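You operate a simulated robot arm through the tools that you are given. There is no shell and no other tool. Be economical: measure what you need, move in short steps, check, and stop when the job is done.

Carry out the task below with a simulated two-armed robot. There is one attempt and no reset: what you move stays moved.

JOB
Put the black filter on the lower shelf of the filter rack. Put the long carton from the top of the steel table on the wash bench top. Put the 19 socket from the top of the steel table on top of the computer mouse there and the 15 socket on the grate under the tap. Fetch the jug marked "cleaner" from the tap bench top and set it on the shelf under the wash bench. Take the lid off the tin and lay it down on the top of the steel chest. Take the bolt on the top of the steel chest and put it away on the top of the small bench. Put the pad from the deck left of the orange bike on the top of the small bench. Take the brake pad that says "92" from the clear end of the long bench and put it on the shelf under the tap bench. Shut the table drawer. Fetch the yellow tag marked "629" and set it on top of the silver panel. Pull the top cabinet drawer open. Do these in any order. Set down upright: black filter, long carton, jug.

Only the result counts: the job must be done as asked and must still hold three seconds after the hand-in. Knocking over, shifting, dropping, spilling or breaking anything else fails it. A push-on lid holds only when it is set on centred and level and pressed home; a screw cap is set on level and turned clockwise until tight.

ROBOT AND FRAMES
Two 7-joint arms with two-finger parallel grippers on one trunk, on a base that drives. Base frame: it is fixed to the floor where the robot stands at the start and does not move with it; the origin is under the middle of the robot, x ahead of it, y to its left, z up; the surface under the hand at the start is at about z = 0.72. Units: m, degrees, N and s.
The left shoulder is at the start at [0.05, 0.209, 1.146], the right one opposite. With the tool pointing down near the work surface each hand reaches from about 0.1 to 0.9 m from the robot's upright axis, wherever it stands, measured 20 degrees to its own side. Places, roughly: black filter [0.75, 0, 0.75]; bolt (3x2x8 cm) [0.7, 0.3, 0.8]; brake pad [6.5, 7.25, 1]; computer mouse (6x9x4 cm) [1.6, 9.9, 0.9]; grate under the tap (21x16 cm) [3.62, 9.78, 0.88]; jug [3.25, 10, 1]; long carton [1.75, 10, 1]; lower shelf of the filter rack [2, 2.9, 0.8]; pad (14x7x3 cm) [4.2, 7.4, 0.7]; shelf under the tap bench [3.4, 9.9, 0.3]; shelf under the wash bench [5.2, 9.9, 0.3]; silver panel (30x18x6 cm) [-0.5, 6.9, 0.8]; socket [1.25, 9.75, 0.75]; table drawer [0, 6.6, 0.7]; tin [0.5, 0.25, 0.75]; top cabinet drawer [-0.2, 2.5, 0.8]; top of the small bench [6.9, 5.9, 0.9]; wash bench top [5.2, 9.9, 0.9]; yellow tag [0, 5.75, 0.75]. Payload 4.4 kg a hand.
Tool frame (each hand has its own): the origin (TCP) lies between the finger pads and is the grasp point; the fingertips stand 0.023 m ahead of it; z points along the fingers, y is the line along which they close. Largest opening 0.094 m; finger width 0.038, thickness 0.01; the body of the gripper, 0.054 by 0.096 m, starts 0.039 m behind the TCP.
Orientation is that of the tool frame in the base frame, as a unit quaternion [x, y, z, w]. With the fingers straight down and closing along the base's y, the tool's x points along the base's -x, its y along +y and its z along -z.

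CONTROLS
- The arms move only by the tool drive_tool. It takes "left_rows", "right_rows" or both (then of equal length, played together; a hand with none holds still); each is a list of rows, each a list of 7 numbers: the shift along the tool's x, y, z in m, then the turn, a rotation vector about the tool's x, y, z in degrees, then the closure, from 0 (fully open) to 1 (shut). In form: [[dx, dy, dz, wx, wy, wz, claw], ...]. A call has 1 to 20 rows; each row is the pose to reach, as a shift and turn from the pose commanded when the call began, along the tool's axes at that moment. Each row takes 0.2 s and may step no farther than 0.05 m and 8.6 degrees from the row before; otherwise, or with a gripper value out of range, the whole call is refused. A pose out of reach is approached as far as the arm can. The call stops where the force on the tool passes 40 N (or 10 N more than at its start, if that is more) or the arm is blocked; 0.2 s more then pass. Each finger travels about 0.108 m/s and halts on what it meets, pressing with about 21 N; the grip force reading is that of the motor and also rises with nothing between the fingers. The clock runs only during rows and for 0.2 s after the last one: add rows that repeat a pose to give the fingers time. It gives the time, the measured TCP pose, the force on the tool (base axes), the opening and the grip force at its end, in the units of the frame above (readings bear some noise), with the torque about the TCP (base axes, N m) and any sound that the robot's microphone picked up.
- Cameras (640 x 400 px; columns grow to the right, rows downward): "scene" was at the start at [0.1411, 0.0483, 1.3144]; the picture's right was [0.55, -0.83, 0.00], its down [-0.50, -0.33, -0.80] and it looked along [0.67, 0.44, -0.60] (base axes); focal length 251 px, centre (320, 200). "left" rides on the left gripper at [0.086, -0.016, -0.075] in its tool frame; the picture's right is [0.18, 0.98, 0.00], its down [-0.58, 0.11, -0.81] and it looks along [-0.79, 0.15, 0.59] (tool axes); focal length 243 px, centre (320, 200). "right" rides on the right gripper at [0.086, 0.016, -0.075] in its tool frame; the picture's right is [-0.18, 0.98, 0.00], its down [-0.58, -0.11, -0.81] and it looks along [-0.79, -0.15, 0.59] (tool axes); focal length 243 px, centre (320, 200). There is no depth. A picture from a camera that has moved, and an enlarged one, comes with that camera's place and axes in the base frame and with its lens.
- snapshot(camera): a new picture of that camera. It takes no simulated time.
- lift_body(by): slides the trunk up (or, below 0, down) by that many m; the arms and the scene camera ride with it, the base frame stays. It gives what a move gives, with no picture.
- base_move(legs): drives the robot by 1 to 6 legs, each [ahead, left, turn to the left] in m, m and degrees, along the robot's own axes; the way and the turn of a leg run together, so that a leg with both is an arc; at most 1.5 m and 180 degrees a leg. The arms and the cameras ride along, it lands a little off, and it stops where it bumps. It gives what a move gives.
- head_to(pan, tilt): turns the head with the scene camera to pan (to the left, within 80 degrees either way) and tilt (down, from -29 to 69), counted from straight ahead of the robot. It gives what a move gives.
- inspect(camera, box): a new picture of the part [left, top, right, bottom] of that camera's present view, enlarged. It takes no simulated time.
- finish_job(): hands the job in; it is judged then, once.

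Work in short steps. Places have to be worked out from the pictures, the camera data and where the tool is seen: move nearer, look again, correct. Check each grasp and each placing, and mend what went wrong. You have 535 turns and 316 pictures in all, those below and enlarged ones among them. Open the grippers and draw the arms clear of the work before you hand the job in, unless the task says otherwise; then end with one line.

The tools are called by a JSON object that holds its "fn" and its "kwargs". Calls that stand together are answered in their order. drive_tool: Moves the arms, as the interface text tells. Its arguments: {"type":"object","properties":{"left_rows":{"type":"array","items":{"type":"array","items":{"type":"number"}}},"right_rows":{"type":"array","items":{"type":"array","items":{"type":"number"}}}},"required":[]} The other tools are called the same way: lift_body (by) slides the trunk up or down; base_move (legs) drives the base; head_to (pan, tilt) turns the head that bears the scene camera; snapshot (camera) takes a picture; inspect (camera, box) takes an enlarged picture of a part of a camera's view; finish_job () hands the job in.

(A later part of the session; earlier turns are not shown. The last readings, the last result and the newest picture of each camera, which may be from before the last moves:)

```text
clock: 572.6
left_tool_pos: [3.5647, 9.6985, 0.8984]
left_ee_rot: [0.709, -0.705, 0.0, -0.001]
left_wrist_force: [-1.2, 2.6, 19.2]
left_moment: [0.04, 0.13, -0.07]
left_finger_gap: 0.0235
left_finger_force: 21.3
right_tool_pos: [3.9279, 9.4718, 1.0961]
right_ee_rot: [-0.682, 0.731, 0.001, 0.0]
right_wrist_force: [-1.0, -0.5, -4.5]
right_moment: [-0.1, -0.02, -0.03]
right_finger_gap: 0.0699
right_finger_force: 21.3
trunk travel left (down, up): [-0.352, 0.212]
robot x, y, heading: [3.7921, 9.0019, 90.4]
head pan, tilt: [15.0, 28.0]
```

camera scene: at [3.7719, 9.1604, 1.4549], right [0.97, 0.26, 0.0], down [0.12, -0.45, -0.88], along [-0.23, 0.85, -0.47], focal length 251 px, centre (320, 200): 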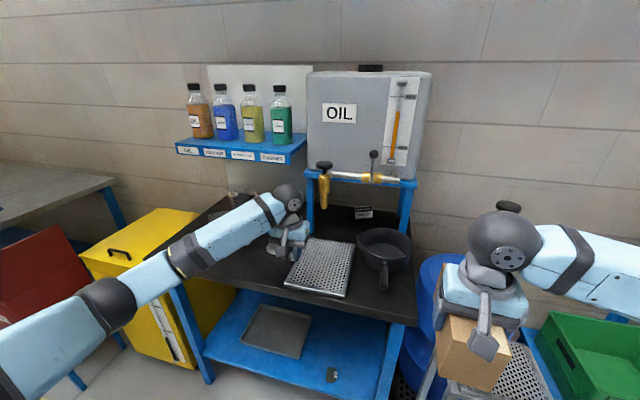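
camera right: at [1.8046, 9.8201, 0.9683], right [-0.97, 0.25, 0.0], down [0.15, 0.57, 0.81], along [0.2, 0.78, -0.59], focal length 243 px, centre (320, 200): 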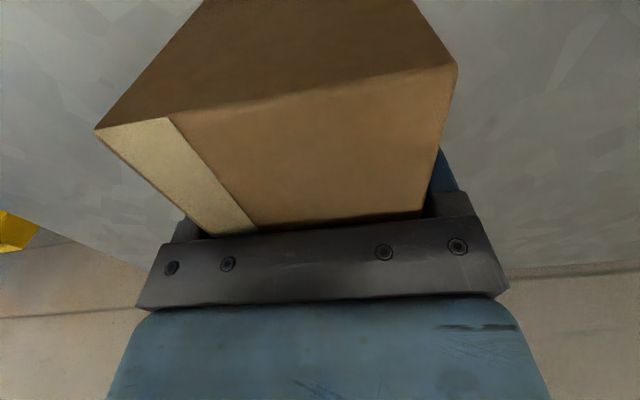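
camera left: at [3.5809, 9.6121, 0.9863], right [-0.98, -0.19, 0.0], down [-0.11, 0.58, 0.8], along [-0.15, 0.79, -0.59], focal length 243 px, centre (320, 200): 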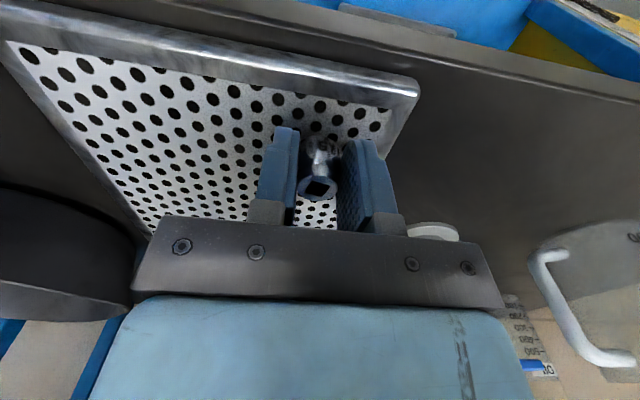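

Contact at 19 N. I'll release and rise.

{"fn": "drive_tool", "kwargs": {"left_rows": [[0, 0, -0.001, 0, 0, 0, 0.7], [0, 0, -0.001, 0, 0, 0, 0.55], [0, 0, -0.001, 0, 0, 0, 0.5], [0, 0, -0.02, 0, 0, 0, 0.5], [0, 0, -0.05, 0, 0, 0, 0.5], [0.02, 0, -0.09, 0, 0, 0, 0.5], [0.04, 0, -0.12, 0, 0, 0, 0.5]]}}

{"fn": "snapshot", "kwargs": {"camera": "left"}}

```text
clock: 574.2
left_tool_pos: [3.565, 9.6582, 1.0166]
left_ee_rot: [0.709, -0.705, 0.001, 0.0]
left_wrist_force: [-0.2, 0.5, -0.8]
left_moment: [-0.01, -0.02, 0.03]
left_finger_gap: 0.0468
left_finger_force: 0.0
right_tool_pos: [3.9257, 9.4719, 1.0958]
right_ee_rot: [-0.682, 0.731, 0.001, 0.0]
right_wrist_force: [-0.2, 0.0, -4.7]
right_moment: [-0.06, -0.01, 0.0]
right_finger_gap: 0.0697
right_finger_force: 21.4
trunk travel left (down, up): [-0.352, 0.212]
robot x, y, heading: [3.7926, 9.0055, 90.2]
head pan, tilt: [15.0, 28.0]
```

```text
118 pictures are left
camera left: at [3.5818, 9.5716, 1.0914], right [-0.98, -0.19, 0.0], down [-0.11, 0.58, 0.8], along [-0.15, 0.79, -0.59], focal length 243 px, centre (320, 200)
```

left: 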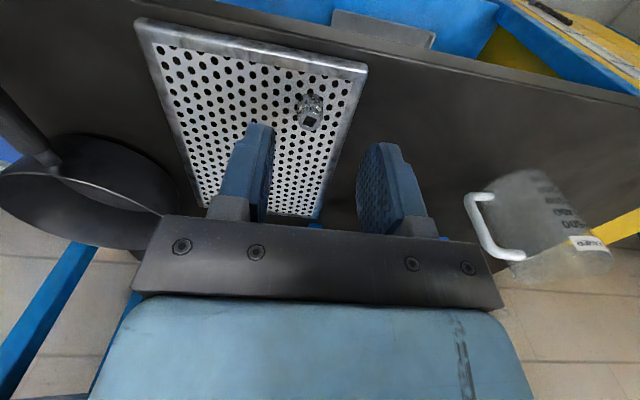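

The socket stands on the grate. I'll check the jug's label and geometry.

{"fn": "inspect", "kwargs": {"camera": "left", "box": [440, 150, 640, 290]}}

{"fn": "inspect", "kwargs": {"camera": "scene", "box": [190, 160, 350, 290]}}

```text
2.86 times, centred on (540, 220) of left
camera zoom: at [3.5818, 9.5716, 1.0914], right [-0.98, -0.19, 0.0], down [-0.11, 0.58, 0.8], along [-0.15, 0.79, -0.59], focal length 693 px, centre (-309, 143)
```

zoom: 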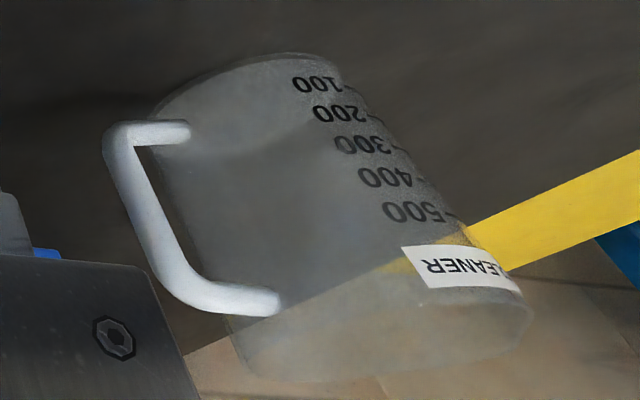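

```text
3.08 times, centred on (270, 225) of scene
camera zoom: at [3.7715, 9.1603, 1.4549], right [0.97, 0.26, 0.0], down [0.12, -0.45, -0.88], along [-0.23, 0.85, -0.47], focal length 773 px, centre (474, 123)
```

zoom: 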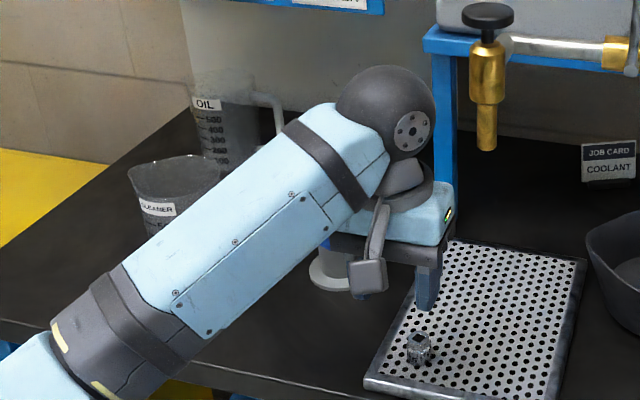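

The near jug is the cleaner one. I'll pinch its rim at the front-left with the left hand, with fingers down and 45° yaw. First I'll raise and pull back the hand, then strafe left 0.3 m.

{"fn": "drive_tool", "kwargs": {"left_rows": [[0.04, 0, -0.02, 0, 0, 0, 0.5], [0.08, 0, -0.05, 0, 0, 0, 0.5], [0.12, 0, -0.08, 0, 0, 0, 0.5], [0.14, 0, -0.12, 0, 0, 0, 0.5], [0.14, 0, -0.15, 0, 0, 0, 0.5]]}}

{"fn": "base_move", "kwargs": {"legs": [[0, 0.31, 0]]}}

{"fn": "drive_tool", "kwargs": {"left_rows": [[-0.03, 0, 0, 0, 0, -8, 0.5], [-0.06, 0, 0, 0, 0, -16, 0.5], [-0.09, 0, 0, 0, 0, -24, 0.5], [-0.12, 0, 0, 0, 0, -32, 0.5], [-0.15, 0, 0, 0, 0, -40, 0.5], [-0.17, 0, 0, 0, 0, -45, 0.5], [-0.17, 0, 0, 0, 0, -45, 0.5]]}}

{"fn": "snapshot", "kwargs": {"camera": "left"}}

{"fn": "snapshot", "kwargs": {"camera": "scene"}}

```text
clock: 575.4
left_tool_pos: [3.566, 9.5202, 1.1685]
left_ee_rot: [0.71, -0.705, 0.001, 0.001]
left_wrist_force: [-0.9, 0.4, -0.2]
left_moment: [0.0, 0.0, -0.01]
left_finger_gap: 0.0472
left_finger_force: 0.0
right_tool_pos: [3.9288, 9.4721, 1.0954]
right_ee_rot: [-0.682, 0.731, 0.001, 0.0]
right_wrist_force: [0.4, 0.0, -4.5]
right_moment: [-0.05, -0.01, 0.02]
right_finger_gap: 0.07
right_finger_force: 20.8
trunk travel left (down, up): [-0.352, 0.212]
robot x, y, heading: [3.7965, 9.0063, 89.9]
head pan, tilt: [15.0, 28.0]
```

```text
clock: 578.7
left_tool_pos: [3.259, 9.52, 1.1675]
left_ee_rot: [0.709, -0.706, 0.001, 0.0]
left_wrist_force: [0.4, 0.4, 0.5]
left_moment: [0.02, 0.01, -0.02]
left_finger_gap: 0.0468
left_finger_force: 0.1
right_tool_pos: [3.6201, 9.4723, 1.0956]
right_ee_rot: [-0.681, 0.732, 0.001, 0.0]
right_wrist_force: [-0.3, 0.5, -4.3]
right_moment: [-0.09, 0.02, -0.01]
right_finger_gap: 0.07
right_finger_force: 21.0
trunk travel left (down, up): [-0.352, 0.212]
robot x, y, heading: [3.4884, 9.003, 89.9]
head pan, tilt: [15.0, 28.0]
```

```text
clock: 580.3
left_tool_pos: [3.258, 9.6907, 1.1658]
left_ee_rot: [0.925, -0.38, 0.0, 0.001]
left_wrist_force: [-0.6, 0.0, -0.1]
left_moment: [-0.01, -0.01, -0.01]
left_finger_gap: 0.0468
left_finger_force: 0.2
right_tool_pos: [3.6215, 9.4707, 1.094]
right_ee_rot: [-0.682, 0.732, 0.001, -0.001]
right_wrist_force: [-0.2, 0.1, -5.2]
right_moment: [-0.06, -0.02, -0.02]
right_finger_gap: 0.0699
right_finger_force: 21.0
trunk travel left (down, up): [-0.352, 0.212]
robot x, y, heading: [3.4914, 9.0035, 90.1]
head pan, tilt: [15.0, 28.0]
```

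```text
115 pictures are left
camera left: at [3.3313, 9.6405, 1.2408], right [-0.56, -0.83, 0.0], down [-0.49, 0.33, 0.81], along [-0.67, 0.45, -0.59], focal length 243 px, centre (320, 200)
```

left: 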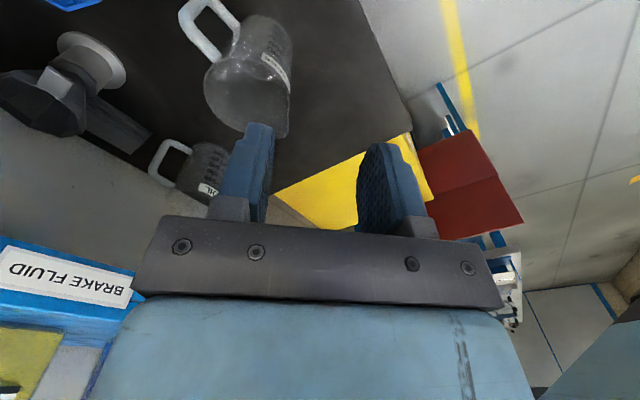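

```text
114 pictures are left
camera scene: at [3.465, 9.1603, 1.4549], right [0.97, 0.26, 0.0], down [0.12, -0.45, -0.88], along [-0.23, 0.85, -0.47], focal length 251 px, centre (320, 200)
```

scene: 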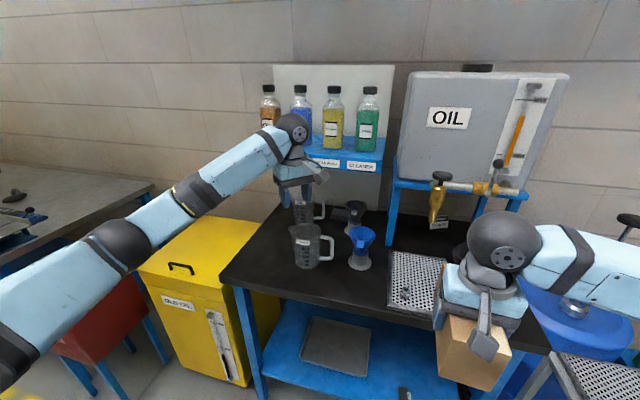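

{"fn": "inspect", "kwargs": {"camera": "scene", "box": [270, 195, 350, 280]}}

{"fn": "inspect", "kwargs": {"camera": "left", "box": [170, 0, 330, 150]}}

```text
4.71 times, centred on (310, 238) of scene
camera zoom: at [3.465, 9.1603, 1.4549], right [0.97, 0.26, 0.0], down [0.12, -0.45, -0.88], along [-0.23, 0.85, -0.47], focal length 1182 px, centre (367, 24)
```

zoom: 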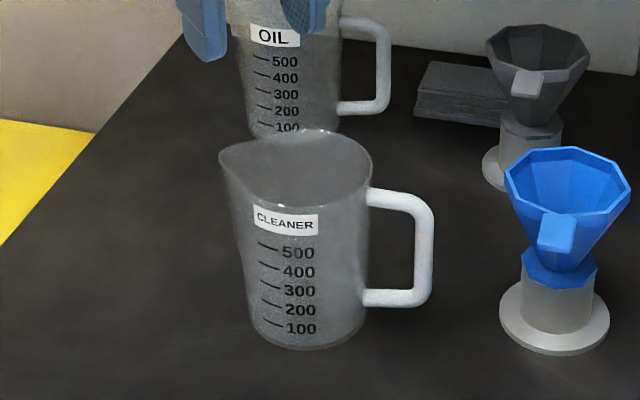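

```text
2.67 times, centred on (250, 75) of left
camera zoom: at [3.3313, 9.6405, 1.2408], right [-0.56, -0.83, 0.0], down [-0.49, 0.33, 0.81], along [-0.67, 0.45, -0.59], focal length 647 px, centre (507, 533)
```

zoom: 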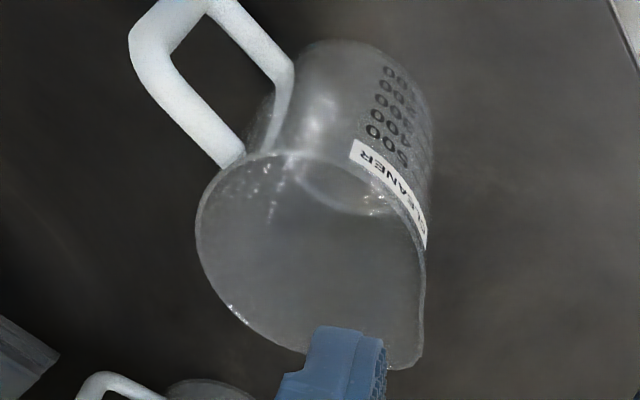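

The cleaner jug stands at about (3.252, 9.786), rim z≈0.99, radius ≈0.047, with its spout to the left. I'll pinch the front wall at about (3.236, 9.744). First I'll hover above with 25° more yaw.

{"fn": "drive_tool", "kwargs": {"left_rows": [[-0.02, -0.008, 0, 0, 0, -8, 0.5], [-0.04, -0.016, 0.02, 0, 0, -16, 0.5], [-0.053, -0.022, 0.05, 0, 0, -24, 0.5], [-0.053, -0.022, 0.09, 0, 0, -25, 0.5], [-0.053, -0.022, 0.11, 0, 0, -25, 0.5], [-0.053, -0.022, 0.11, 0, 0, -25, 0.5]]}}

{"fn": "snapshot", "kwargs": {"camera": "left"}}

{"fn": "inspect", "kwargs": {"camera": "scene", "box": [250, 150, 370, 280]}}

```text
clock: 581.7
left_tool_pos: [3.2348, 9.7427, 1.0561]
left_ee_rot: [0.985, -0.172, 0.0, 0.001]
left_wrist_force: [-0.4, 0.1, 0.2]
left_moment: [0.0, 0.03, -0.04]
left_finger_gap: 0.047
left_finger_force: 0.0
right_tool_pos: [3.6209, 9.4707, 1.0959]
right_ee_rot: [-0.681, 0.732, 0.001, -0.001]
right_wrist_force: [0.0, 0.8, -4.5]
right_moment: [-0.02, 0.0, 0.03]
right_finger_gap: 0.0702
right_finger_force: 21.0
trunk travel left (down, up): [-0.352, 0.212]
robot x, y, heading: [3.4875, 9.0071, 90.1]
head pan, tilt: [15.0, 28.0]
```

```text
111 pictures are left
camera left: at [3.3225, 9.7281, 1.1315], right [-0.16, -0.99, 0.0], down [-0.58, 0.1, 0.81], along [-0.8, 0.13, -0.59], focal length 243 px, centre (320, 200)
```

left: 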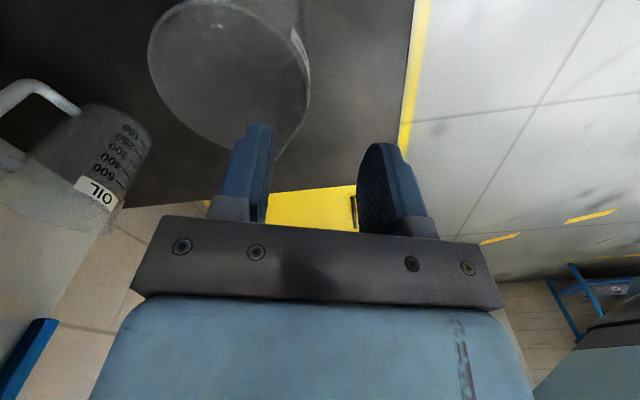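

```text
3.08 times, centred on (310, 215) of scene
camera zoom: at [3.4652, 9.1605, 1.4548], right [0.97, 0.26, 0.0], down [0.12, -0.45, -0.88], along [-0.23, 0.85, -0.47], focal length 773 px, centre (351, 154)
```

zoom: 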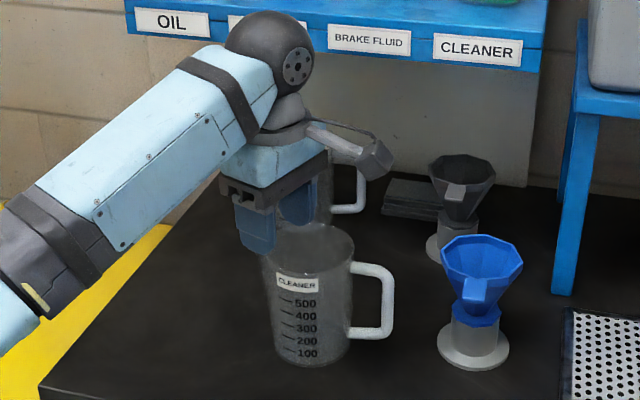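

The wall is 8 mm further towards +y. I'll correct and descend so the fingers straddle it.

{"fn": "drive_tool", "kwargs": {"left_rows": [[0, -0.008, 0.015, 0, 0, 0, 0.5], [0, -0.008, 0.03, 0, 0, 0, 0.5], [0, -0.008, 0.045, 0, 0, 0, 0.5], [0, -0.008, 0.06, 0, 0, 0, 0.5], [0, -0.008, 0.071, 0, 0, 0, 0.5], [0, -0.008, 0.071, 0, 0, 0, 0.5]]}}

{"fn": "snapshot", "kwargs": {"camera": "left"}}

{"fn": "inspect", "kwargs": {"camera": "scene", "box": [250, 150, 370, 280]}}

```text
clock: 583.1
left_tool_pos: [3.2383, 9.7499, 0.9867]
left_ee_rot: [0.985, -0.172, 0.0, 0.001]
left_wrist_force: [-0.4, -0.1, -0.3]
left_moment: [0.03, -0.01, 0.01]
left_finger_gap: 0.0469
left_finger_force: 0.0
right_tool_pos: [3.6209, 9.4718, 1.0959]
right_ee_rot: [-0.681, 0.732, 0.001, 0.001]
right_wrist_force: [-0.5, -0.3, -4.5]
right_moment: [-0.08, 0.04, 0.0]
right_finger_gap: 0.0698
right_finger_force: 20.8
trunk travel left (down, up): [-0.352, 0.212]
robot x, y, heading: [3.4864, 9.0074, 89.9]
head pan, tilt: [15.0, 28.0]
```

```text
109 pictures are left
camera left: at [3.326, 9.7355, 1.0608], right [-0.16, -0.99, 0.0], down [-0.58, 0.1, 0.81], along [-0.8, 0.13, -0.59], focal length 243 px, centre (320, 200)
```

left: 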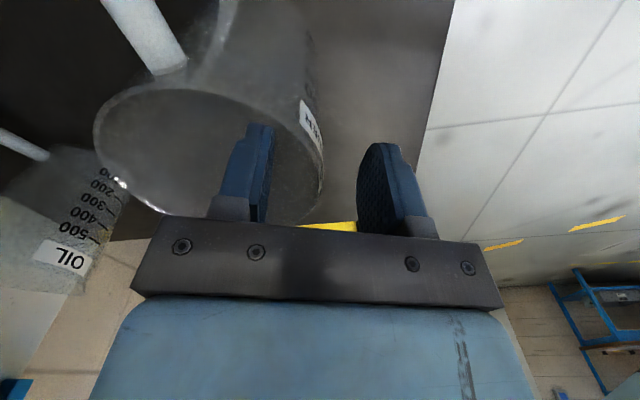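

```text
3.08 times, centred on (310, 215) of scene
camera zoom: at [3.4652, 9.1605, 1.4548], right [0.97, 0.26, 0.0], down [0.12, -0.45, -0.88], along [-0.23, 0.85, -0.47], focal length 773 px, centre (351, 154)
```

zoom: 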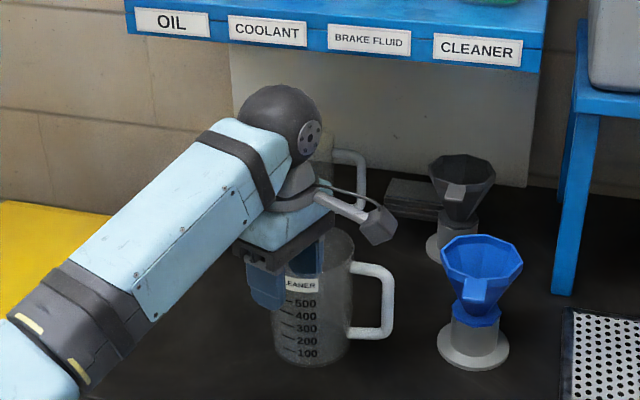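

One finger is inside and one outside, with no contact. I'll close on the wall.

{"fn": "drive_tool", "kwargs": {"left_rows": [[0, 0, 0, 0, 0, 0, 0.65], [0, 0, 0, 0, 0, 0, 0.8], [0, 0, 0, 0, 0, 0, 0.95], [0, 0, 0, 0, 0, 0, 1], [0, 0, 0, 0, 0, 0, 1]]}}

{"fn": "snapshot", "kwargs": {"camera": "left"}}

```text
clock: 584.3
left_tool_pos: [3.2398, 9.7503, 0.9866]
left_ee_rot: [0.985, -0.172, 0.0, 0.001]
left_wrist_force: [1.1, 0.4, 3.4]
left_moment: [0.32, -0.3, -0.07]
left_finger_gap: 0.0079
left_finger_force: 21.5
right_tool_pos: [3.6216, 9.471, 1.0954]
right_ee_rot: [-0.681, 0.732, 0.001, 0.0]
right_wrist_force: [-0.3, 0.3, -4.3]
right_moment: [-0.07, -0.02, -0.01]
right_finger_gap: 0.0699
right_finger_force: 21.3
trunk travel left (down, up): [-0.352, 0.212]
robot x, y, heading: [3.4878, 9.0059, 90.0]
head pan, tilt: [15.0, 28.0]
```

```text
107 pictures are left
camera left: at [3.3263, 9.7352, 1.0615], right [-0.16, -0.99, 0.0], down [-0.58, 0.1, 0.81], along [-0.8, 0.13, -0.59], focal length 243 px, centre (320, 200)
```

left: 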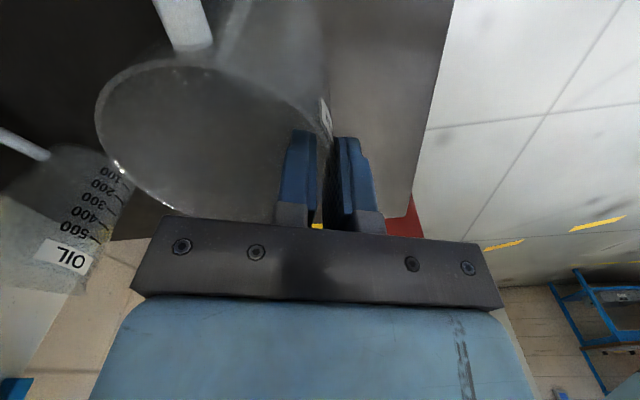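

The wall is pinched (8 mm). I'll lift slowly and check that it hangs level.

{"fn": "drive_tool", "kwargs": {"left_rows": [[0, 0, -0.01, 0, 0, 0, 1], [0, 0, -0.02, 0, 0, 0, 1], [0, 0, -0.03, 0, 0, 0, 1], [0, 0, -0.05, 0, 0, 0, 1]]}}

{"fn": "snapshot", "kwargs": {"camera": "left"}}

{"fn": "inspect", "kwargs": {"camera": "scene", "box": [250, 150, 370, 280]}}

```text
clock: 585.3
left_tool_pos: [3.239, 9.7513, 1.0358]
left_ee_rot: [0.985, -0.172, 0.0, 0.001]
left_wrist_force: [-0.2, -0.7, -1.0]
left_moment: [-0.04, 0.0, 0.01]
left_finger_gap: 0.0079
left_finger_force: 21.2
right_tool_pos: [3.6222, 9.4723, 1.0959]
right_ee_rot: [-0.681, 0.732, 0.001, 0.0]
right_wrist_force: [-1.0, -0.4, -4.1]
right_moment: [-0.05, -0.02, 0.02]
right_finger_gap: 0.07
right_finger_force: 21.0
trunk travel left (down, up): [-0.352, 0.212]
robot x, y, heading: [3.4877, 9.0057, 90.1]
head pan, tilt: [15.0, 28.0]
```

```text
106 pictures are left
camera left: at [3.3266, 9.7362, 1.1105], right [-0.16, -0.99, 0.0], down [-0.58, 0.1, 0.81], along [-0.8, 0.13, -0.59], focal length 243 px, centre (320, 200)
```

left: 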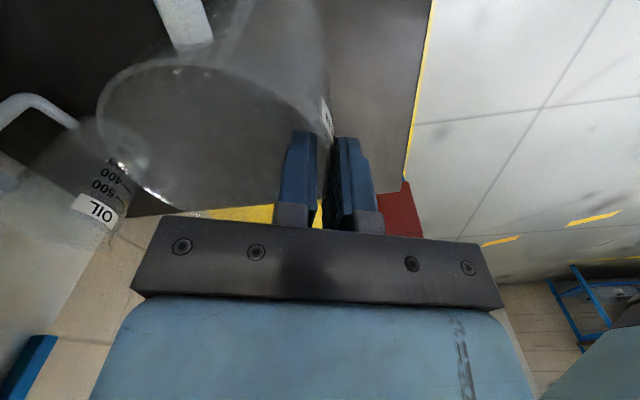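

```text
3.08 times, centred on (310, 215) of scene
camera zoom: at [3.4655, 9.1603, 1.4549], right [0.97, 0.26, 0.0], down [0.12, -0.45, -0.88], along [-0.23, 0.85, -0.47], focal length 773 px, centre (351, 154)
```

zoom: 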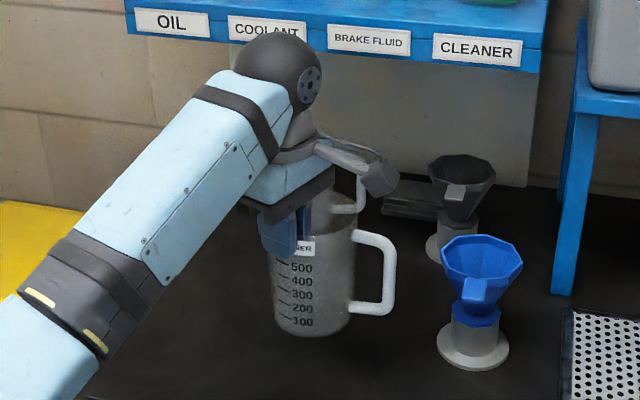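

Level and secure. I'll draw it back off the bench with a slight further lift.

{"fn": "drive_tool", "kwargs": {"left_rows": [[0, 0, -0.03, 0, 0, 0, 1], [0.014, 0.038, -0.04, 0, 0, 0, 1], [0.028, 0.076, -0.04, 0, 0, 0, 1], [0.042, 0.115, -0.04, 0, 0, 0, 1], [0.056, 0.153, -0.04, 0, 0, 0, 1], [0.07, 0.191, -0.04, 0, 0, 0, 1], [0.083, 0.229, -0.04, 0, 0, 0, 1], [0.097, 0.267, -0.04, 0, 0, 0, 1]]}}

{"fn": "base_move", "kwargs": {"legs": [[-0.55, 0, 0]]}}

{"fn": "snapshot", "kwargs": {"camera": "scene"}}

```text
clock: 587.1
left_tool_pos: [3.238, 9.466, 1.0772]
left_ee_rot: [0.985, -0.172, 0.0, 0.001]
left_wrist_force: [-0.6, 0.4, -0.9]
left_moment: [-0.03, 0.03, 0.01]
left_finger_gap: 0.0081
left_finger_force: 21.0
right_tool_pos: [3.6216, 9.4705, 1.095]
right_ee_rot: [-0.681, 0.732, 0.001, 0.001]
right_wrist_force: [0.3, 0.6, -4.3]
right_moment: [-0.06, 0.0, 0.0]
right_finger_gap: 0.0702
right_finger_force: 20.1
trunk travel left (down, up): [-0.352, 0.212]
robot x, y, heading: [3.4863, 9.003, 90.2]
head pan, tilt: [15.0, 28.0]
```

```text
clock: 590.3
left_tool_pos: [3.2376, 8.9107, 1.0754]
left_ee_rot: [0.986, -0.168, 0.001, 0.001]
left_wrist_force: [0.8, -0.2, -0.3]
left_moment: [0.0, 0.04, -0.02]
left_finger_gap: 0.0079
left_finger_force: 21.2
right_tool_pos: [3.6216, 8.916, 1.0953]
right_ee_rot: [-0.683, 0.731, 0.001, 0.0]
right_wrist_force: [0.2, -0.7, -3.9]
right_moment: [-0.04, -0.01, -0.02]
right_finger_gap: 0.0699
right_finger_force: 20.9
trunk travel left (down, up): [-0.352, 0.212]
robot x, y, heading: [3.491, 8.4478, 90.3]
head pan, tilt: [15.0, 28.0]
```

```text
104 pictures are left
camera scene: at [3.4661, 8.6044, 1.4548], right [0.96, 0.26, 0.0], down [0.12, -0.45, -0.88], along [-0.23, 0.85, -0.47], focal length 251 px, centre (320, 200)
```

scene: 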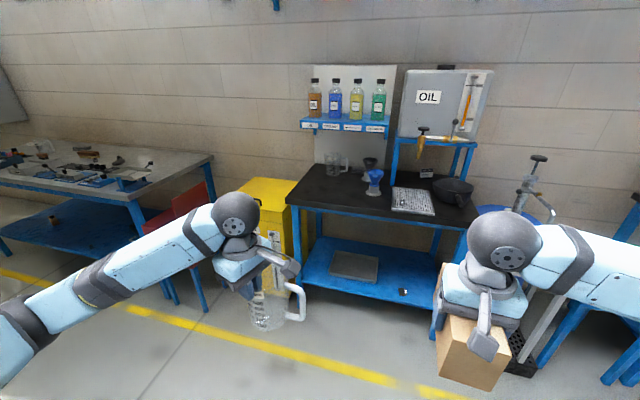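

Both are held. Now strafe right about 1.6 m to the wash bench.

{"fn": "base_move", "kwargs": {"legs": [[0, -1.45, 0]]}}

{"fn": "head_to", "kwargs": {"pan": -5, "tilt": 25}}

{"fn": "snapshot", "kwargs": {"camera": "scene"}}

```text
clock: 603.0
left_tool_pos: [4.6616, 8.9188, 1.075]
left_ee_rot: [0.986, -0.168, 0.001, 0.001]
left_wrist_force: [-0.1, -0.1, 0.0]
left_moment: [-0.02, 0.03, -0.03]
left_finger_gap: 0.0076
left_finger_force: 21.0
right_tool_pos: [5.0448, 8.929, 1.0952]
right_ee_rot: [-0.685, 0.728, 0.001, 0.0]
right_wrist_force: [0.2, -0.7, -4.1]
right_moment: [-0.07, -0.02, 0.0]
right_finger_gap: 0.0698
right_finger_force: 20.5
trunk travel left (down, up): [-0.352, 0.212]
robot x, y, heading: [4.9128, 8.4592, 90.6]
head pan, tilt: [15.0, 28.0]
```

```text
clock: 603.8
left_tool_pos: [4.6616, 8.9199, 1.0766]
left_ee_rot: [0.986, -0.168, 0.001, 0.001]
left_wrist_force: [-0.1, 0.9, -0.7]
left_moment: [-0.04, 0.01, -0.02]
left_finger_gap: 0.0073
left_finger_force: 21.0
right_tool_pos: [5.0448, 8.9274, 1.0948]
right_ee_rot: [-0.684, 0.729, 0.0, 0.0]
right_wrist_force: [0.3, -0.2, -4.1]
right_moment: [-0.08, -0.01, 0.0]
right_finger_gap: 0.07
right_finger_force: 21.0
trunk travel left (down, up): [-0.352, 0.212]
robot x, y, heading: [4.9154, 8.4582, 90.6]
head pan, tilt: [-5.0, 25.0]
```

```text
103 pictures are left
camera scene: at [4.9228, 8.6193, 1.4596], right [1.0, -0.08, 0.0], down [-0.03, -0.42, -0.91], along [0.07, 0.9, -0.42], focal length 251 px, centre (320, 200)
```

scene: 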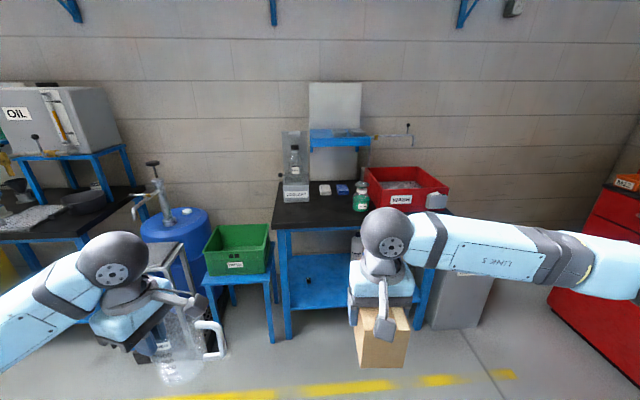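

{"fn": "inspect", "kwargs": {"camera": "scene", "box": [260, 120, 470, 240]}}

{"fn": "inspect", "kwargs": {"camera": "scene", "box": [260, 220, 470, 350]}}

```text
3.05 times, centred on (365, 180) of scene
camera zoom: at [4.9228, 8.6193, 1.4596], right [1.0, -0.08, 0.0], down [-0.03, -0.42, -0.91], along [0.07, 0.9, -0.42], focal length 765 px, centre (183, 261)
```

zoom: 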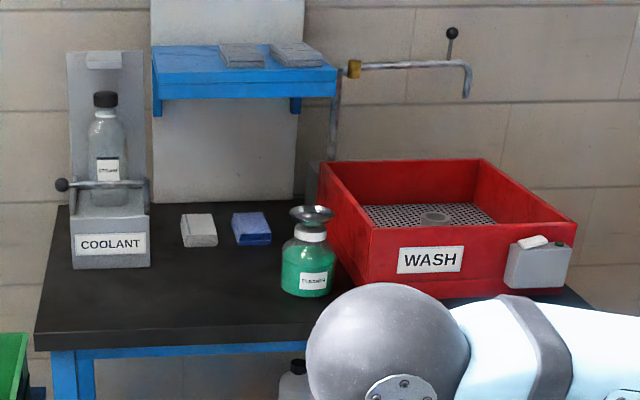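

```text
3.05 times, centred on (365, 285) of scene
camera zoom: at [4.9228, 8.6193, 1.4596], right [1.0, -0.08, 0.0], down [-0.03, -0.42, -0.91], along [0.07, 0.9, -0.42], focal length 765 px, centre (183, -59)
```

zoom: 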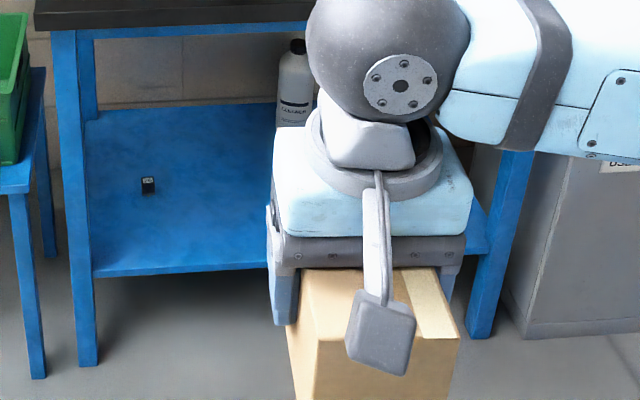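

The bench front-centre, around (5.065, 9.74), is free for the carton. I'll drive forward and extend the right arm.

{"fn": "base_move", "kwargs": {"legs": [[0.53, 0, -0.4]]}}

{"fn": "head_to", "kwargs": {"pan": -5, "tilt": 35}}

{"fn": "snapshot", "kwargs": {"camera": "scene"}}

```text
clock: 606.9
left_tool_pos: [4.6538, 9.4515, 1.0754]
left_ee_rot: [0.986, -0.166, 0.0, 0.001]
left_wrist_force: [-0.2, -0.9, -0.5]
left_moment: [-0.06, 0.01, -0.01]
left_finger_gap: 0.0073
left_finger_force: 21.2
right_tool_pos: [5.0372, 9.4609, 1.0946]
right_ee_rot: [-0.685, 0.729, 0.002, 0.0]
right_wrist_force: [0.1, -0.4, -4.6]
right_moment: [-0.09, 0.01, -0.01]
right_finger_gap: 0.07
right_finger_force: 20.6
trunk travel left (down, up): [-0.352, 0.212]
robot x, y, heading: [4.9101, 8.9926, 90.8]
head pan, tilt: [-5.0, 25.0]
```

```text
clock: 607.6
left_tool_pos: [4.6545, 9.4516, 1.0763]
left_ee_rot: [0.986, -0.166, 0.001, 0.001]
left_wrist_force: [0.2, 0.3, -2.0]
left_moment: [-0.05, 0.01, -0.03]
left_finger_gap: 0.0077
left_finger_force: 20.8
right_tool_pos: [5.0378, 9.4608, 1.0949]
right_ee_rot: [-0.686, 0.728, 0.002, 0.0]
right_wrist_force: [0.1, -0.2, -4.5]
right_moment: [-0.05, 0.02, 0.01]
right_finger_gap: 0.0698
right_finger_force: 20.8
trunk travel left (down, up): [-0.352, 0.212]
robot x, y, heading: [4.9124, 8.9915, 90.8]
head pan, tilt: [-5.0, 35.0]
```

```text
100 pictures are left
camera scene: at [4.9161, 9.1484, 1.4439], right [1.0, -0.07, 0.0], down [-0.04, -0.57, -0.82], along [0.06, 0.82, -0.57], focal length 251 px, centre (320, 200)
```

scene: 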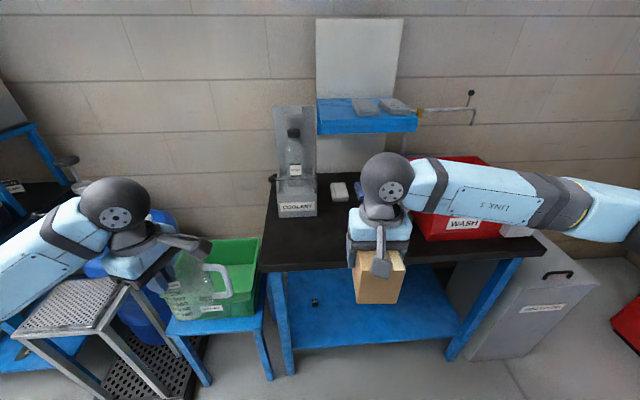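

Refined bench top: z≈0.853, front edge y≈9.649. I'll move the carton out over (5.07, 9.76).

{"fn": "drive_tool", "kwargs": {"right_rows": [[-0.04, -0.002, 0, 0, 0, 0, 0.5], [-0.08, -0.004, 0, 0, 0, 0, 0.5], [-0.12, -0.006, 0, 0, 0, 0, 0.5], [-0.16, -0.008, 0.01, 0, 0, 0, 0.5], [-0.2, -0.01, 0.03, 0, 0, 0, 0.5], [-0.24, -0.013, 0.05, 0, 0, 0, 0.5], [-0.2816, -0.0155, 0.07, 0, 0, 0, 0.5], [-0.2816, -0.0155, 0.1, 0, 0, 0, 0.5], [-0.2816, -0.0155, 0.12, 0, 0, 0, 0.5], [-0.2816, -0.0155, 0.12, 0, 0, 0, 0.5]]}}

{"fn": "snapshot", "kwargs": {"camera": "scene"}}

{"fn": "snapshot", "kwargs": {"camera": "right"}}

```text
clock: 609.8
left_tool_pos: [4.6545, 9.4524, 1.077]
left_ee_rot: [0.986, -0.166, 0.0, 0.001]
left_wrist_force: [0.4, 0.2, -0.7]
left_moment: [-0.02, 0.05, 0.0]
left_finger_gap: 0.0075
left_finger_force: 20.7
right_tool_pos: [5.0677, 9.7408, 0.9757]
right_ee_rot: [-0.686, 0.727, 0.001, -0.001]
right_wrist_force: [-1.4, -0.4, -4.3]
right_moment: [-0.07, 0.0, -0.02]
right_finger_gap: 0.0698
right_finger_force: 21.4
trunk travel left (down, up): [-0.352, 0.212]
robot x, y, heading: [4.9099, 8.9914, 90.6]
head pan, tilt: [-5.0, 35.0]
```

```text
99 pictures are left
camera scene: at [4.9162, 9.1483, 1.4439], right [1.0, -0.07, 0.0], down [-0.04, -0.57, -0.82], along [0.06, 0.82, -0.57], focal length 251 px, centre (320, 200)
```

scene: 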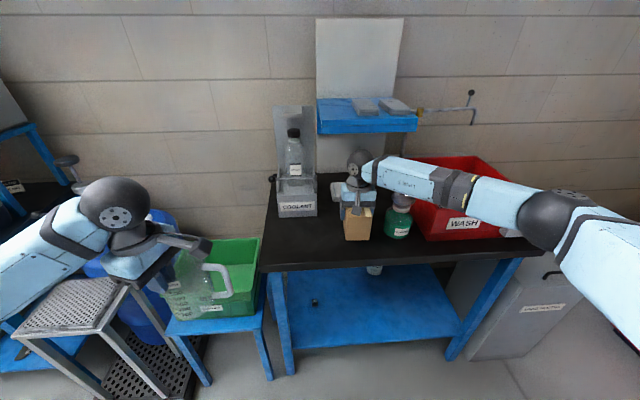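

```text
98 pictures are left
camera right: at [5.0468, 9.6558, 1.0492], right [-0.97, 0.24, 0.0], down [0.14, 0.57, 0.81], along [0.19, 0.78, -0.59], focal length 243 px, centre (320, 200)
```

right: 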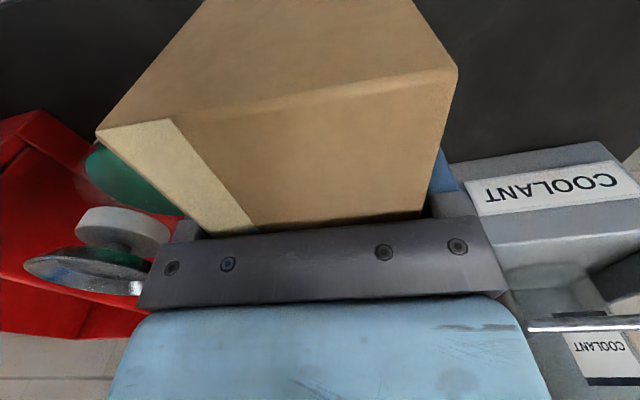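

Clearances are fine (the funnel's edge is at x≈5.19). I'll lower to contact.

{"fn": "drive_tool", "kwargs": {"right_rows": [[0, 0, 0.03, 0, 0, 0, 0.5], [0, 0, 0.055, 0, 0, 0, 0.5], [0, 0, 0.062, 0, 0, 0, 0.5], [0, 0, 0.066, 0, 0, 0, 0.5], [0, 0, 0.07, 0, 0, 0, 0.5], [0, 0, 0.074, 0, 0, 0, 0.5], [0, 0, 0.078, 0, 0, 0, 0.5], [0, 0, 0.082, 0, 0, 0, 0.5]]}}

```text
clock: 611.2
left_tool_pos: [4.6544, 9.4498, 1.0771]
left_ee_rot: [0.986, -0.167, 0.0, 0.0]
left_wrist_force: [0.2, -0.6, -1.4]
left_moment: [-0.04, 0.03, 0.01]
left_finger_gap: 0.0075
left_finger_force: 20.5
right_tool_pos: [5.0697, 9.7424, 0.9117]
right_ee_rot: [-0.685, 0.729, 0.004, 0.003]
right_wrist_force: [0.8, -4.4, 20.1]
right_moment: [-1.22, -0.81, -0.15]
right_finger_gap: 0.07
right_finger_force: 20.7
trunk travel left (down, up): [-0.352, 0.212]
robot x, y, heading: [4.9124, 8.9911, 90.8]
head pan, tilt: [-5.0, 35.0]
stopped in row 7 (right hand): the force on the tool passed its limit at 44 N (the readings are from after the stop); the commanded pose is now the measured one
```

The carton touches down. I'll open the fingers and check.

{"fn": "drive_tool", "kwargs": {"right_rows": [[0, 0, 0, 0, 0, 0, 0.25], [0, 0, 0, 0, 0, 0, 0.1], [0, 0, 0, 0, 0, 0, 0], [0, 0, 0, 0, 0, 0, 0]]}}

{"fn": "snapshot", "kwargs": {"camera": "right"}}

```text
clock: 612.2
left_tool_pos: [4.6536, 9.4501, 1.0765]
left_ee_rot: [0.986, -0.165, 0.0, 0.0]
left_wrist_force: [-0.7, -0.2, -0.4]
left_moment: [-0.03, 0.0, 0.05]
left_finger_gap: 0.0073
left_finger_force: 20.5
right_tool_pos: [5.0697, 9.7407, 0.9117]
right_ee_rot: [-0.685, 0.729, 0.006, 0.003]
right_wrist_force: [0.0, 9.5, 33.1]
right_moment: [-1.3, -0.39, 0.02]
right_finger_gap: 0.094
right_finger_force: 0.1
trunk travel left (down, up): [-0.352, 0.212]
robot x, y, heading: [4.9139, 8.9958, 90.7]
head pan, tilt: [-5.0, 35.0]
```

```text
97 pictures are left
camera right: at [5.0472, 9.657, 0.9841], right [-0.97, 0.25, 0.01], down [0.15, 0.56, 0.81], along [0.2, 0.79, -0.58], focal length 243 px, centre (320, 200)
```

right: 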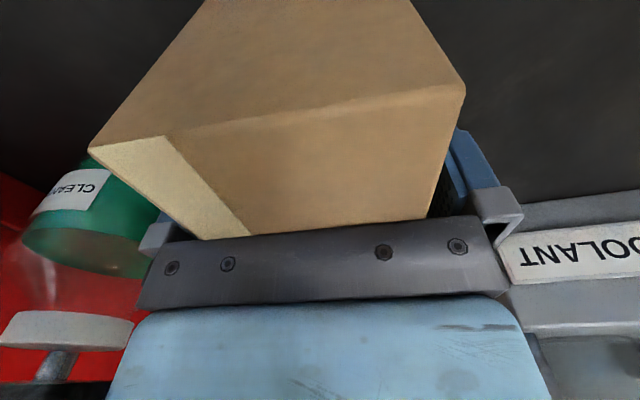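

The palm is resting on the carton top. I'll rise straight up.

{"fn": "drive_tool", "kwargs": {"right_rows": [[0, 0, -0.015, 0, 0, 0, 0], [0, 0, -0.04, 0, 0, 0, 0], [0, 0, -0.08, 0, 0, 0, 0], [0, 0, -0.12, 0, 0, 0, 0], [0, 0, -0.15, 0, 0, 0, 0]]}}

{"fn": "snapshot", "kwargs": {"camera": "right"}}

```text
clock: 613.4
left_tool_pos: [4.6542, 9.4513, 1.0762]
left_ee_rot: [0.986, -0.166, 0.0, 0.001]
left_wrist_force: [-0.5, -0.1, 0.4]
left_moment: [-0.04, 0.02, 0.0]
left_finger_gap: 0.0074
left_finger_force: 20.7
right_tool_pos: [5.0701, 9.7411, 1.0548]
right_ee_rot: [-0.685, 0.729, 0.003, 0.002]
right_wrist_force: [-0.5, 0.2, -0.1]
right_moment: [-0.03, -0.01, 0.03]
right_finger_gap: 0.0941
right_finger_force: 0.1
trunk travel left (down, up): [-0.352, 0.212]
robot x, y, heading: [4.9115, 8.993, 90.8]
head pan, tilt: [-5.0, 35.0]
```

```text
96 pictures are left
camera right: at [5.0483, 9.6568, 1.1296], right [-0.97, 0.24, 0.0], down [0.15, 0.57, 0.81], along [0.2, 0.79, -0.59], focal length 243 px, centre (320, 200)
```

right: 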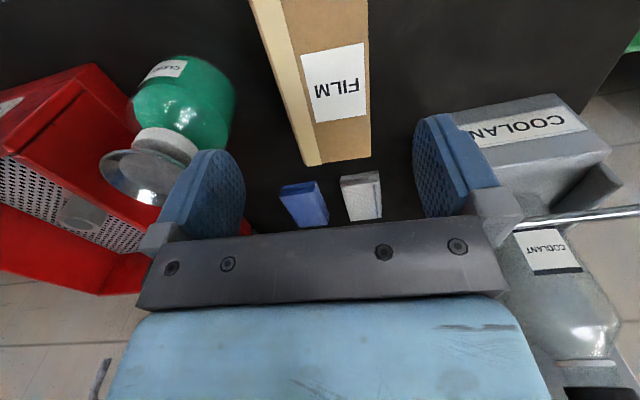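

The carton stands on the wash bench. I'll retract the right hand.

{"fn": "drive_tool", "kwargs": {"right_rows": [[0, 0, -0.03, 0, 0, 0, 0], [0.04, 0, -0.05, 0, 0, 0, 0], [0.08, 0, -0.06, 0, 0, 0, 0], [0.12, 0, -0.06, 0, 0, 0, 0], [0.16, 0, -0.06, 0, 0, 0, 0], [0.2, 0, -0.06, 0, 0, 0, 0], [0.24, 0, -0.06, 0, 0, 0, 0], [0.28, 0, -0.06, 0, 0, 0, 0]]}}

{"fn": "base_move", "kwargs": {"legs": [[-0.5, 0, -0.8]]}}

{"fn": "snapshot", "kwargs": {"camera": "scene"}}

```text
clock: 615.2
left_tool_pos: [4.6551, 9.4516, 1.0762]
left_ee_rot: [0.986, -0.165, -0.001, 0.001]
left_wrist_force: [0.3, 0.0, -1.0]
left_moment: [-0.01, -0.01, 0.01]
left_finger_gap: 0.0074
left_finger_force: 21.2
right_tool_pos: [5.0526, 9.4617, 1.1158]
right_ee_rot: [-0.685, 0.729, 0.004, 0.002]
right_wrist_force: [0.4, 0.1, 0.2]
right_moment: [0.01, 0.0, 0.0]
right_finger_gap: 0.0939
right_finger_force: 0.1
trunk travel left (down, up): [-0.352, 0.212]
robot x, y, heading: [4.9101, 8.9931, 90.9]
head pan, tilt: [-5.0, 35.0]
```

```text
clock: 618.2
left_tool_pos: [4.6635, 8.952, 1.0764]
left_ee_rot: [0.984, -0.175, 0.0, 0.002]
left_wrist_force: [0.2, 0.2, -0.6]
left_moment: [-0.03, 0.05, -0.02]
left_finger_gap: 0.0074
left_finger_force: 21.2
right_tool_pos: [5.0612, 8.9569, 1.1149]
right_ee_rot: [-0.678, 0.735, 0.004, 0.001]
right_wrist_force: [0.1, -0.7, -0.3]
right_moment: [-0.05, 0.01, 0.0]
right_finger_gap: 0.094
right_finger_force: 0.1
trunk travel left (down, up): [-0.352, 0.212]
robot x, y, heading: [4.9125, 8.4892, 89.6]
head pan, tilt: [-5.0, 35.0]
```

```text
95 pictures are left
camera scene: at [4.9206, 8.6442, 1.4439], right [1.0, -0.09, 0.0], down [-0.05, -0.57, -0.82], along [0.08, 0.82, -0.57], focal length 251 px, centre (320, 200)
```

scene: 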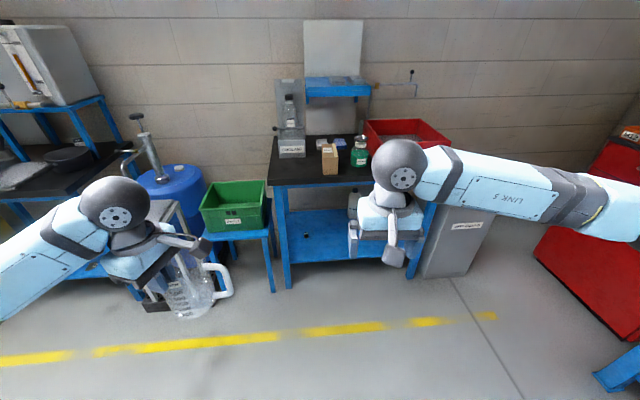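

Now the jug: the shelf is at z≈0.265 with its front edge at y≈9.66, and the area around (5.05, 9.77) is free. I'll strafe right 0.38 m, lower the trunk, then extend and lower the left arm while clear of the bench.

{"fn": "base_move", "kwargs": {"legs": [[0, -0.38, 0.4]]}}

{"fn": "lift_body", "kwargs": {"by": -0.34}}

{"fn": "drive_tool", "kwargs": {"left_rows": [[-0.014, -0.037, 0, 0, 0, 0, 1], [-0.028, -0.075, 0.01, 0, 0, 0, 1], [-0.041, -0.112, 0.03, 0, 0, 0, 1], [-0.055, -0.15, 0.05, 0, 0, 0, 1], [-0.069, -0.187, 0.08, 0, 0, 0, 1], [-0.083, -0.225, 0.11, 0, 0, 0, 1], [-0.083, -0.225, 0.15, 0, 0, 0, 1], [-0.083, -0.225, 0.19, 0, 0, 0, 1], [-0.083, -0.225, 0.23, 0, 0, 0, 1], [-0.083, -0.225, 0.27, 0, 0, 0, 1]]}}

{"fn": "snapshot", "kwargs": {"camera": "scene"}}

```text
clock: 622.1
left_tool_pos: [5.0464, 8.9509, 1.0761]
left_ee_rot: [0.985, -0.174, 0.001, 0.002]
left_wrist_force: [0.6, -0.3, -0.6]
left_moment: [-0.01, 0.01, -0.04]
left_finger_gap: 0.0072
left_finger_force: 20.8
right_tool_pos: [5.4431, 8.9554, 1.1146]
right_ee_rot: [-0.679, 0.734, 0.003, 0.001]
right_wrist_force: [-0.2, 0.1, -0.4]
right_moment: [-0.01, 0.01, 0.05]
right_finger_gap: 0.0942
right_finger_force: 0.1
trunk travel left (down, up): [-0.352, 0.212]
robot x, y, heading: [5.2957, 8.4912, 89.9]
head pan, tilt: [-5.0, 35.0]
```

```text
clock: 625.4
left_tool_pos: [5.0451, 8.9509, 0.7354]
left_ee_rot: [0.985, -0.173, 0.001, 0.001]
left_wrist_force: [0.0, -0.4, -0.5]
left_moment: [-0.01, 0.02, -0.01]
left_finger_gap: 0.0072
left_finger_force: 21.3
right_tool_pos: [5.4437, 8.9562, 0.775]
right_ee_rot: [-0.68, 0.734, 0.004, 0.002]
right_wrist_force: [-0.7, 0.4, 0.4]
right_moment: [0.0, 0.0, 0.01]
right_finger_gap: 0.0943
right_finger_force: 0.0
trunk travel left (down, up): [-0.012, 0.552]
robot x, y, heading: [5.2935, 8.4859, 89.4]
head pan, tilt: [-5.0, 35.0]
```

```text
refused: row 6 steps farther than a row can; nothing moved
```

```text
94 pictures are left
camera scene: at [5.3032, 8.6427, 1.104], right [1.0, -0.09, 0.0], down [-0.05, -0.57, -0.82], along [0.07, 0.82, -0.57], focal length 251 px, centre (320, 200)
```

scene: 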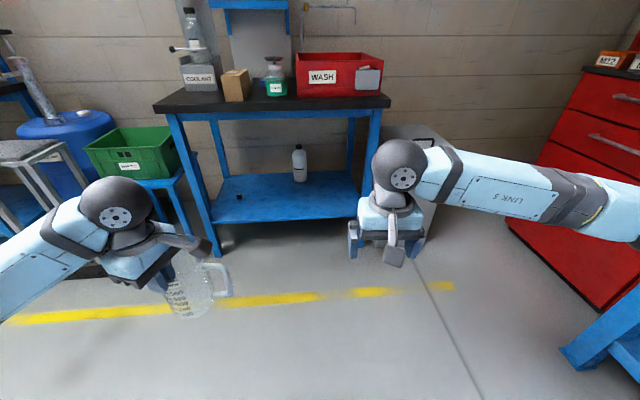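

Re-sending the arm extension with legal step sizes.

{"fn": "drive_tool", "kwargs": {"left_rows": [[-0.014, -0.037, 0, 0, 0, 0, 1], [-0.028, -0.075, 0.01, 0, 0, 0, 1], [-0.041, -0.112, 0.025, 0, 0, 0, 1], [-0.055, -0.15, 0.045, 0, 0, 0, 1], [-0.069, -0.187, 0.065, 0, 0, 0, 1], [-0.083, -0.225, 0.085, 0, 0, 0, 1], [-0.083, -0.225, 0.125, 0, 0, 0, 1], [-0.083, -0.225, 0.165, 0, 0, 0, 1], [-0.083, -0.225, 0.205, 0, 0, 0, 1], [-0.083, -0.225, 0.245, 0, 0, 0, 1], [-0.083, -0.225, 0.28, 0, 0, 0, 1]]}}

{"fn": "snapshot", "kwargs": {"camera": "scene"}}

```text
clock: 627.8
left_tool_pos: [5.0445, 9.1891, 0.455]
left_ee_rot: [0.985, -0.174, 0.0, 0.002]
left_wrist_force: [0.4, -0.9, -0.8]
left_moment: [-0.03, 0.07, 0.0]
left_finger_gap: 0.0069
left_finger_force: 21.0
right_tool_pos: [5.4434, 8.9565, 0.7752]
right_ee_rot: [-0.679, 0.734, 0.003, 0.001]
right_wrist_force: [0.2, 0.2, 0.1]
right_moment: [-0.01, -0.01, 0.01]
right_finger_gap: 0.094
right_finger_force: 0.0
trunk travel left (down, up): [-0.012, 0.552]
robot x, y, heading: [5.295, 8.4902, 89.8]
head pan, tilt: [-5.0, 35.0]
```

```text
93 pictures are left
camera scene: at [5.3031, 8.6429, 1.1039], right [1.0, -0.09, 0.0], down [-0.05, -0.57, -0.82], along [0.07, 0.82, -0.57], focal length 251 px, centre (320, 200)
```

scene: 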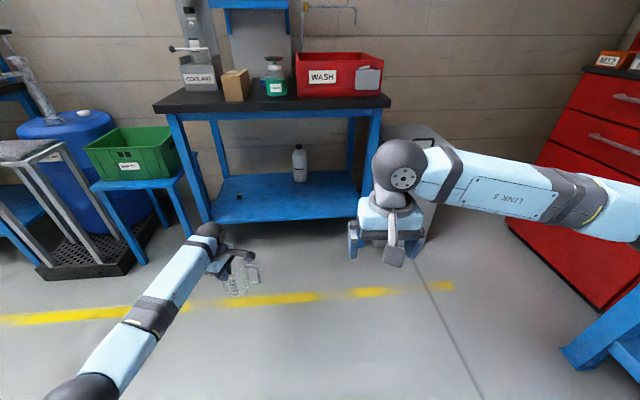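

{"fn": "inspect", "kwargs": {"camera": "scene", "box": [180, 210, 290, 310]}}

{"fn": "base_move", "kwargs": {"legs": [[0.36, 0, 0]]}}

{"fn": "snapshot", "kwargs": {"camera": "scene"}}

```text
4.00 times, centred on (235, 260) of scene
camera zoom: at [5.3031, 8.6429, 1.1039], right [1.0, -0.09, 0.0], down [-0.05, -0.57, -0.82], along [0.07, 0.82, -0.57], focal length 1005 px, centre (660, -40)
```

zoom: 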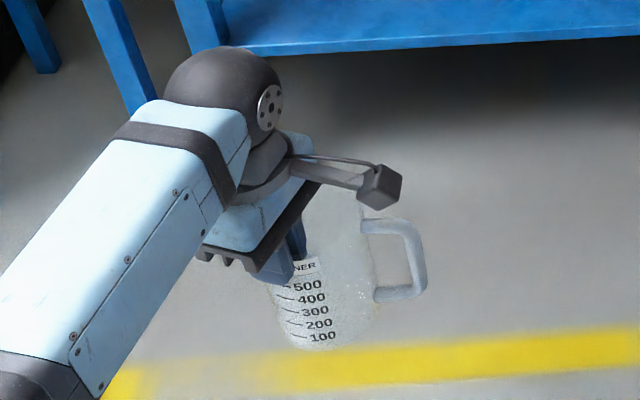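

```text
clock: 630.2
left_tool_pos: [5.0528, 9.5526, 0.4562]
left_ee_rot: [0.984, -0.178, 0.001, 0.001]
left_wrist_force: [-0.2, 0.2, 0.4]
left_moment: [-0.03, 0.02, -0.01]
left_finger_gap: 0.0069
left_finger_force: 20.9
right_tool_pos: [5.4505, 9.3174, 0.7756]
right_ee_rot: [-0.676, 0.736, 0.003, 0.001]
right_wrist_force: [-0.7, 0.2, 0.2]
right_moment: [0.01, 0.03, 0.0]
right_finger_gap: 0.0939
right_finger_force: 0.2
trunk travel left (down, up): [-0.012, 0.552]
robot x, y, heading: [5.3017, 8.8496, 89.4]
head pan, tilt: [-5.0, 35.0]
```

```text
91 pictures are left
camera scene: at [5.3069, 9.0048, 1.1039], right [1.0, -0.1, 0.0], down [-0.06, -0.57, -0.82], along [0.08, 0.81, -0.57], focal length 251 px, centre (320, 200)
```

scene: 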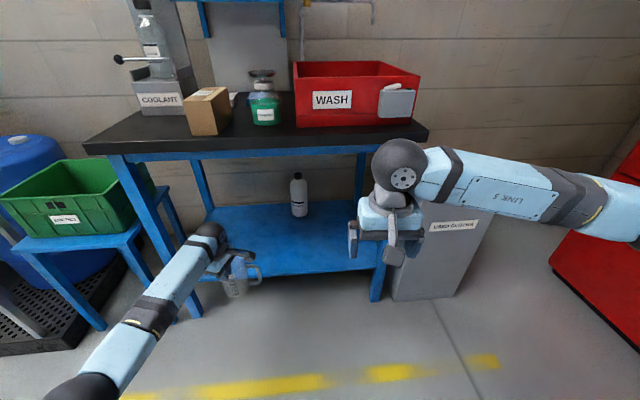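

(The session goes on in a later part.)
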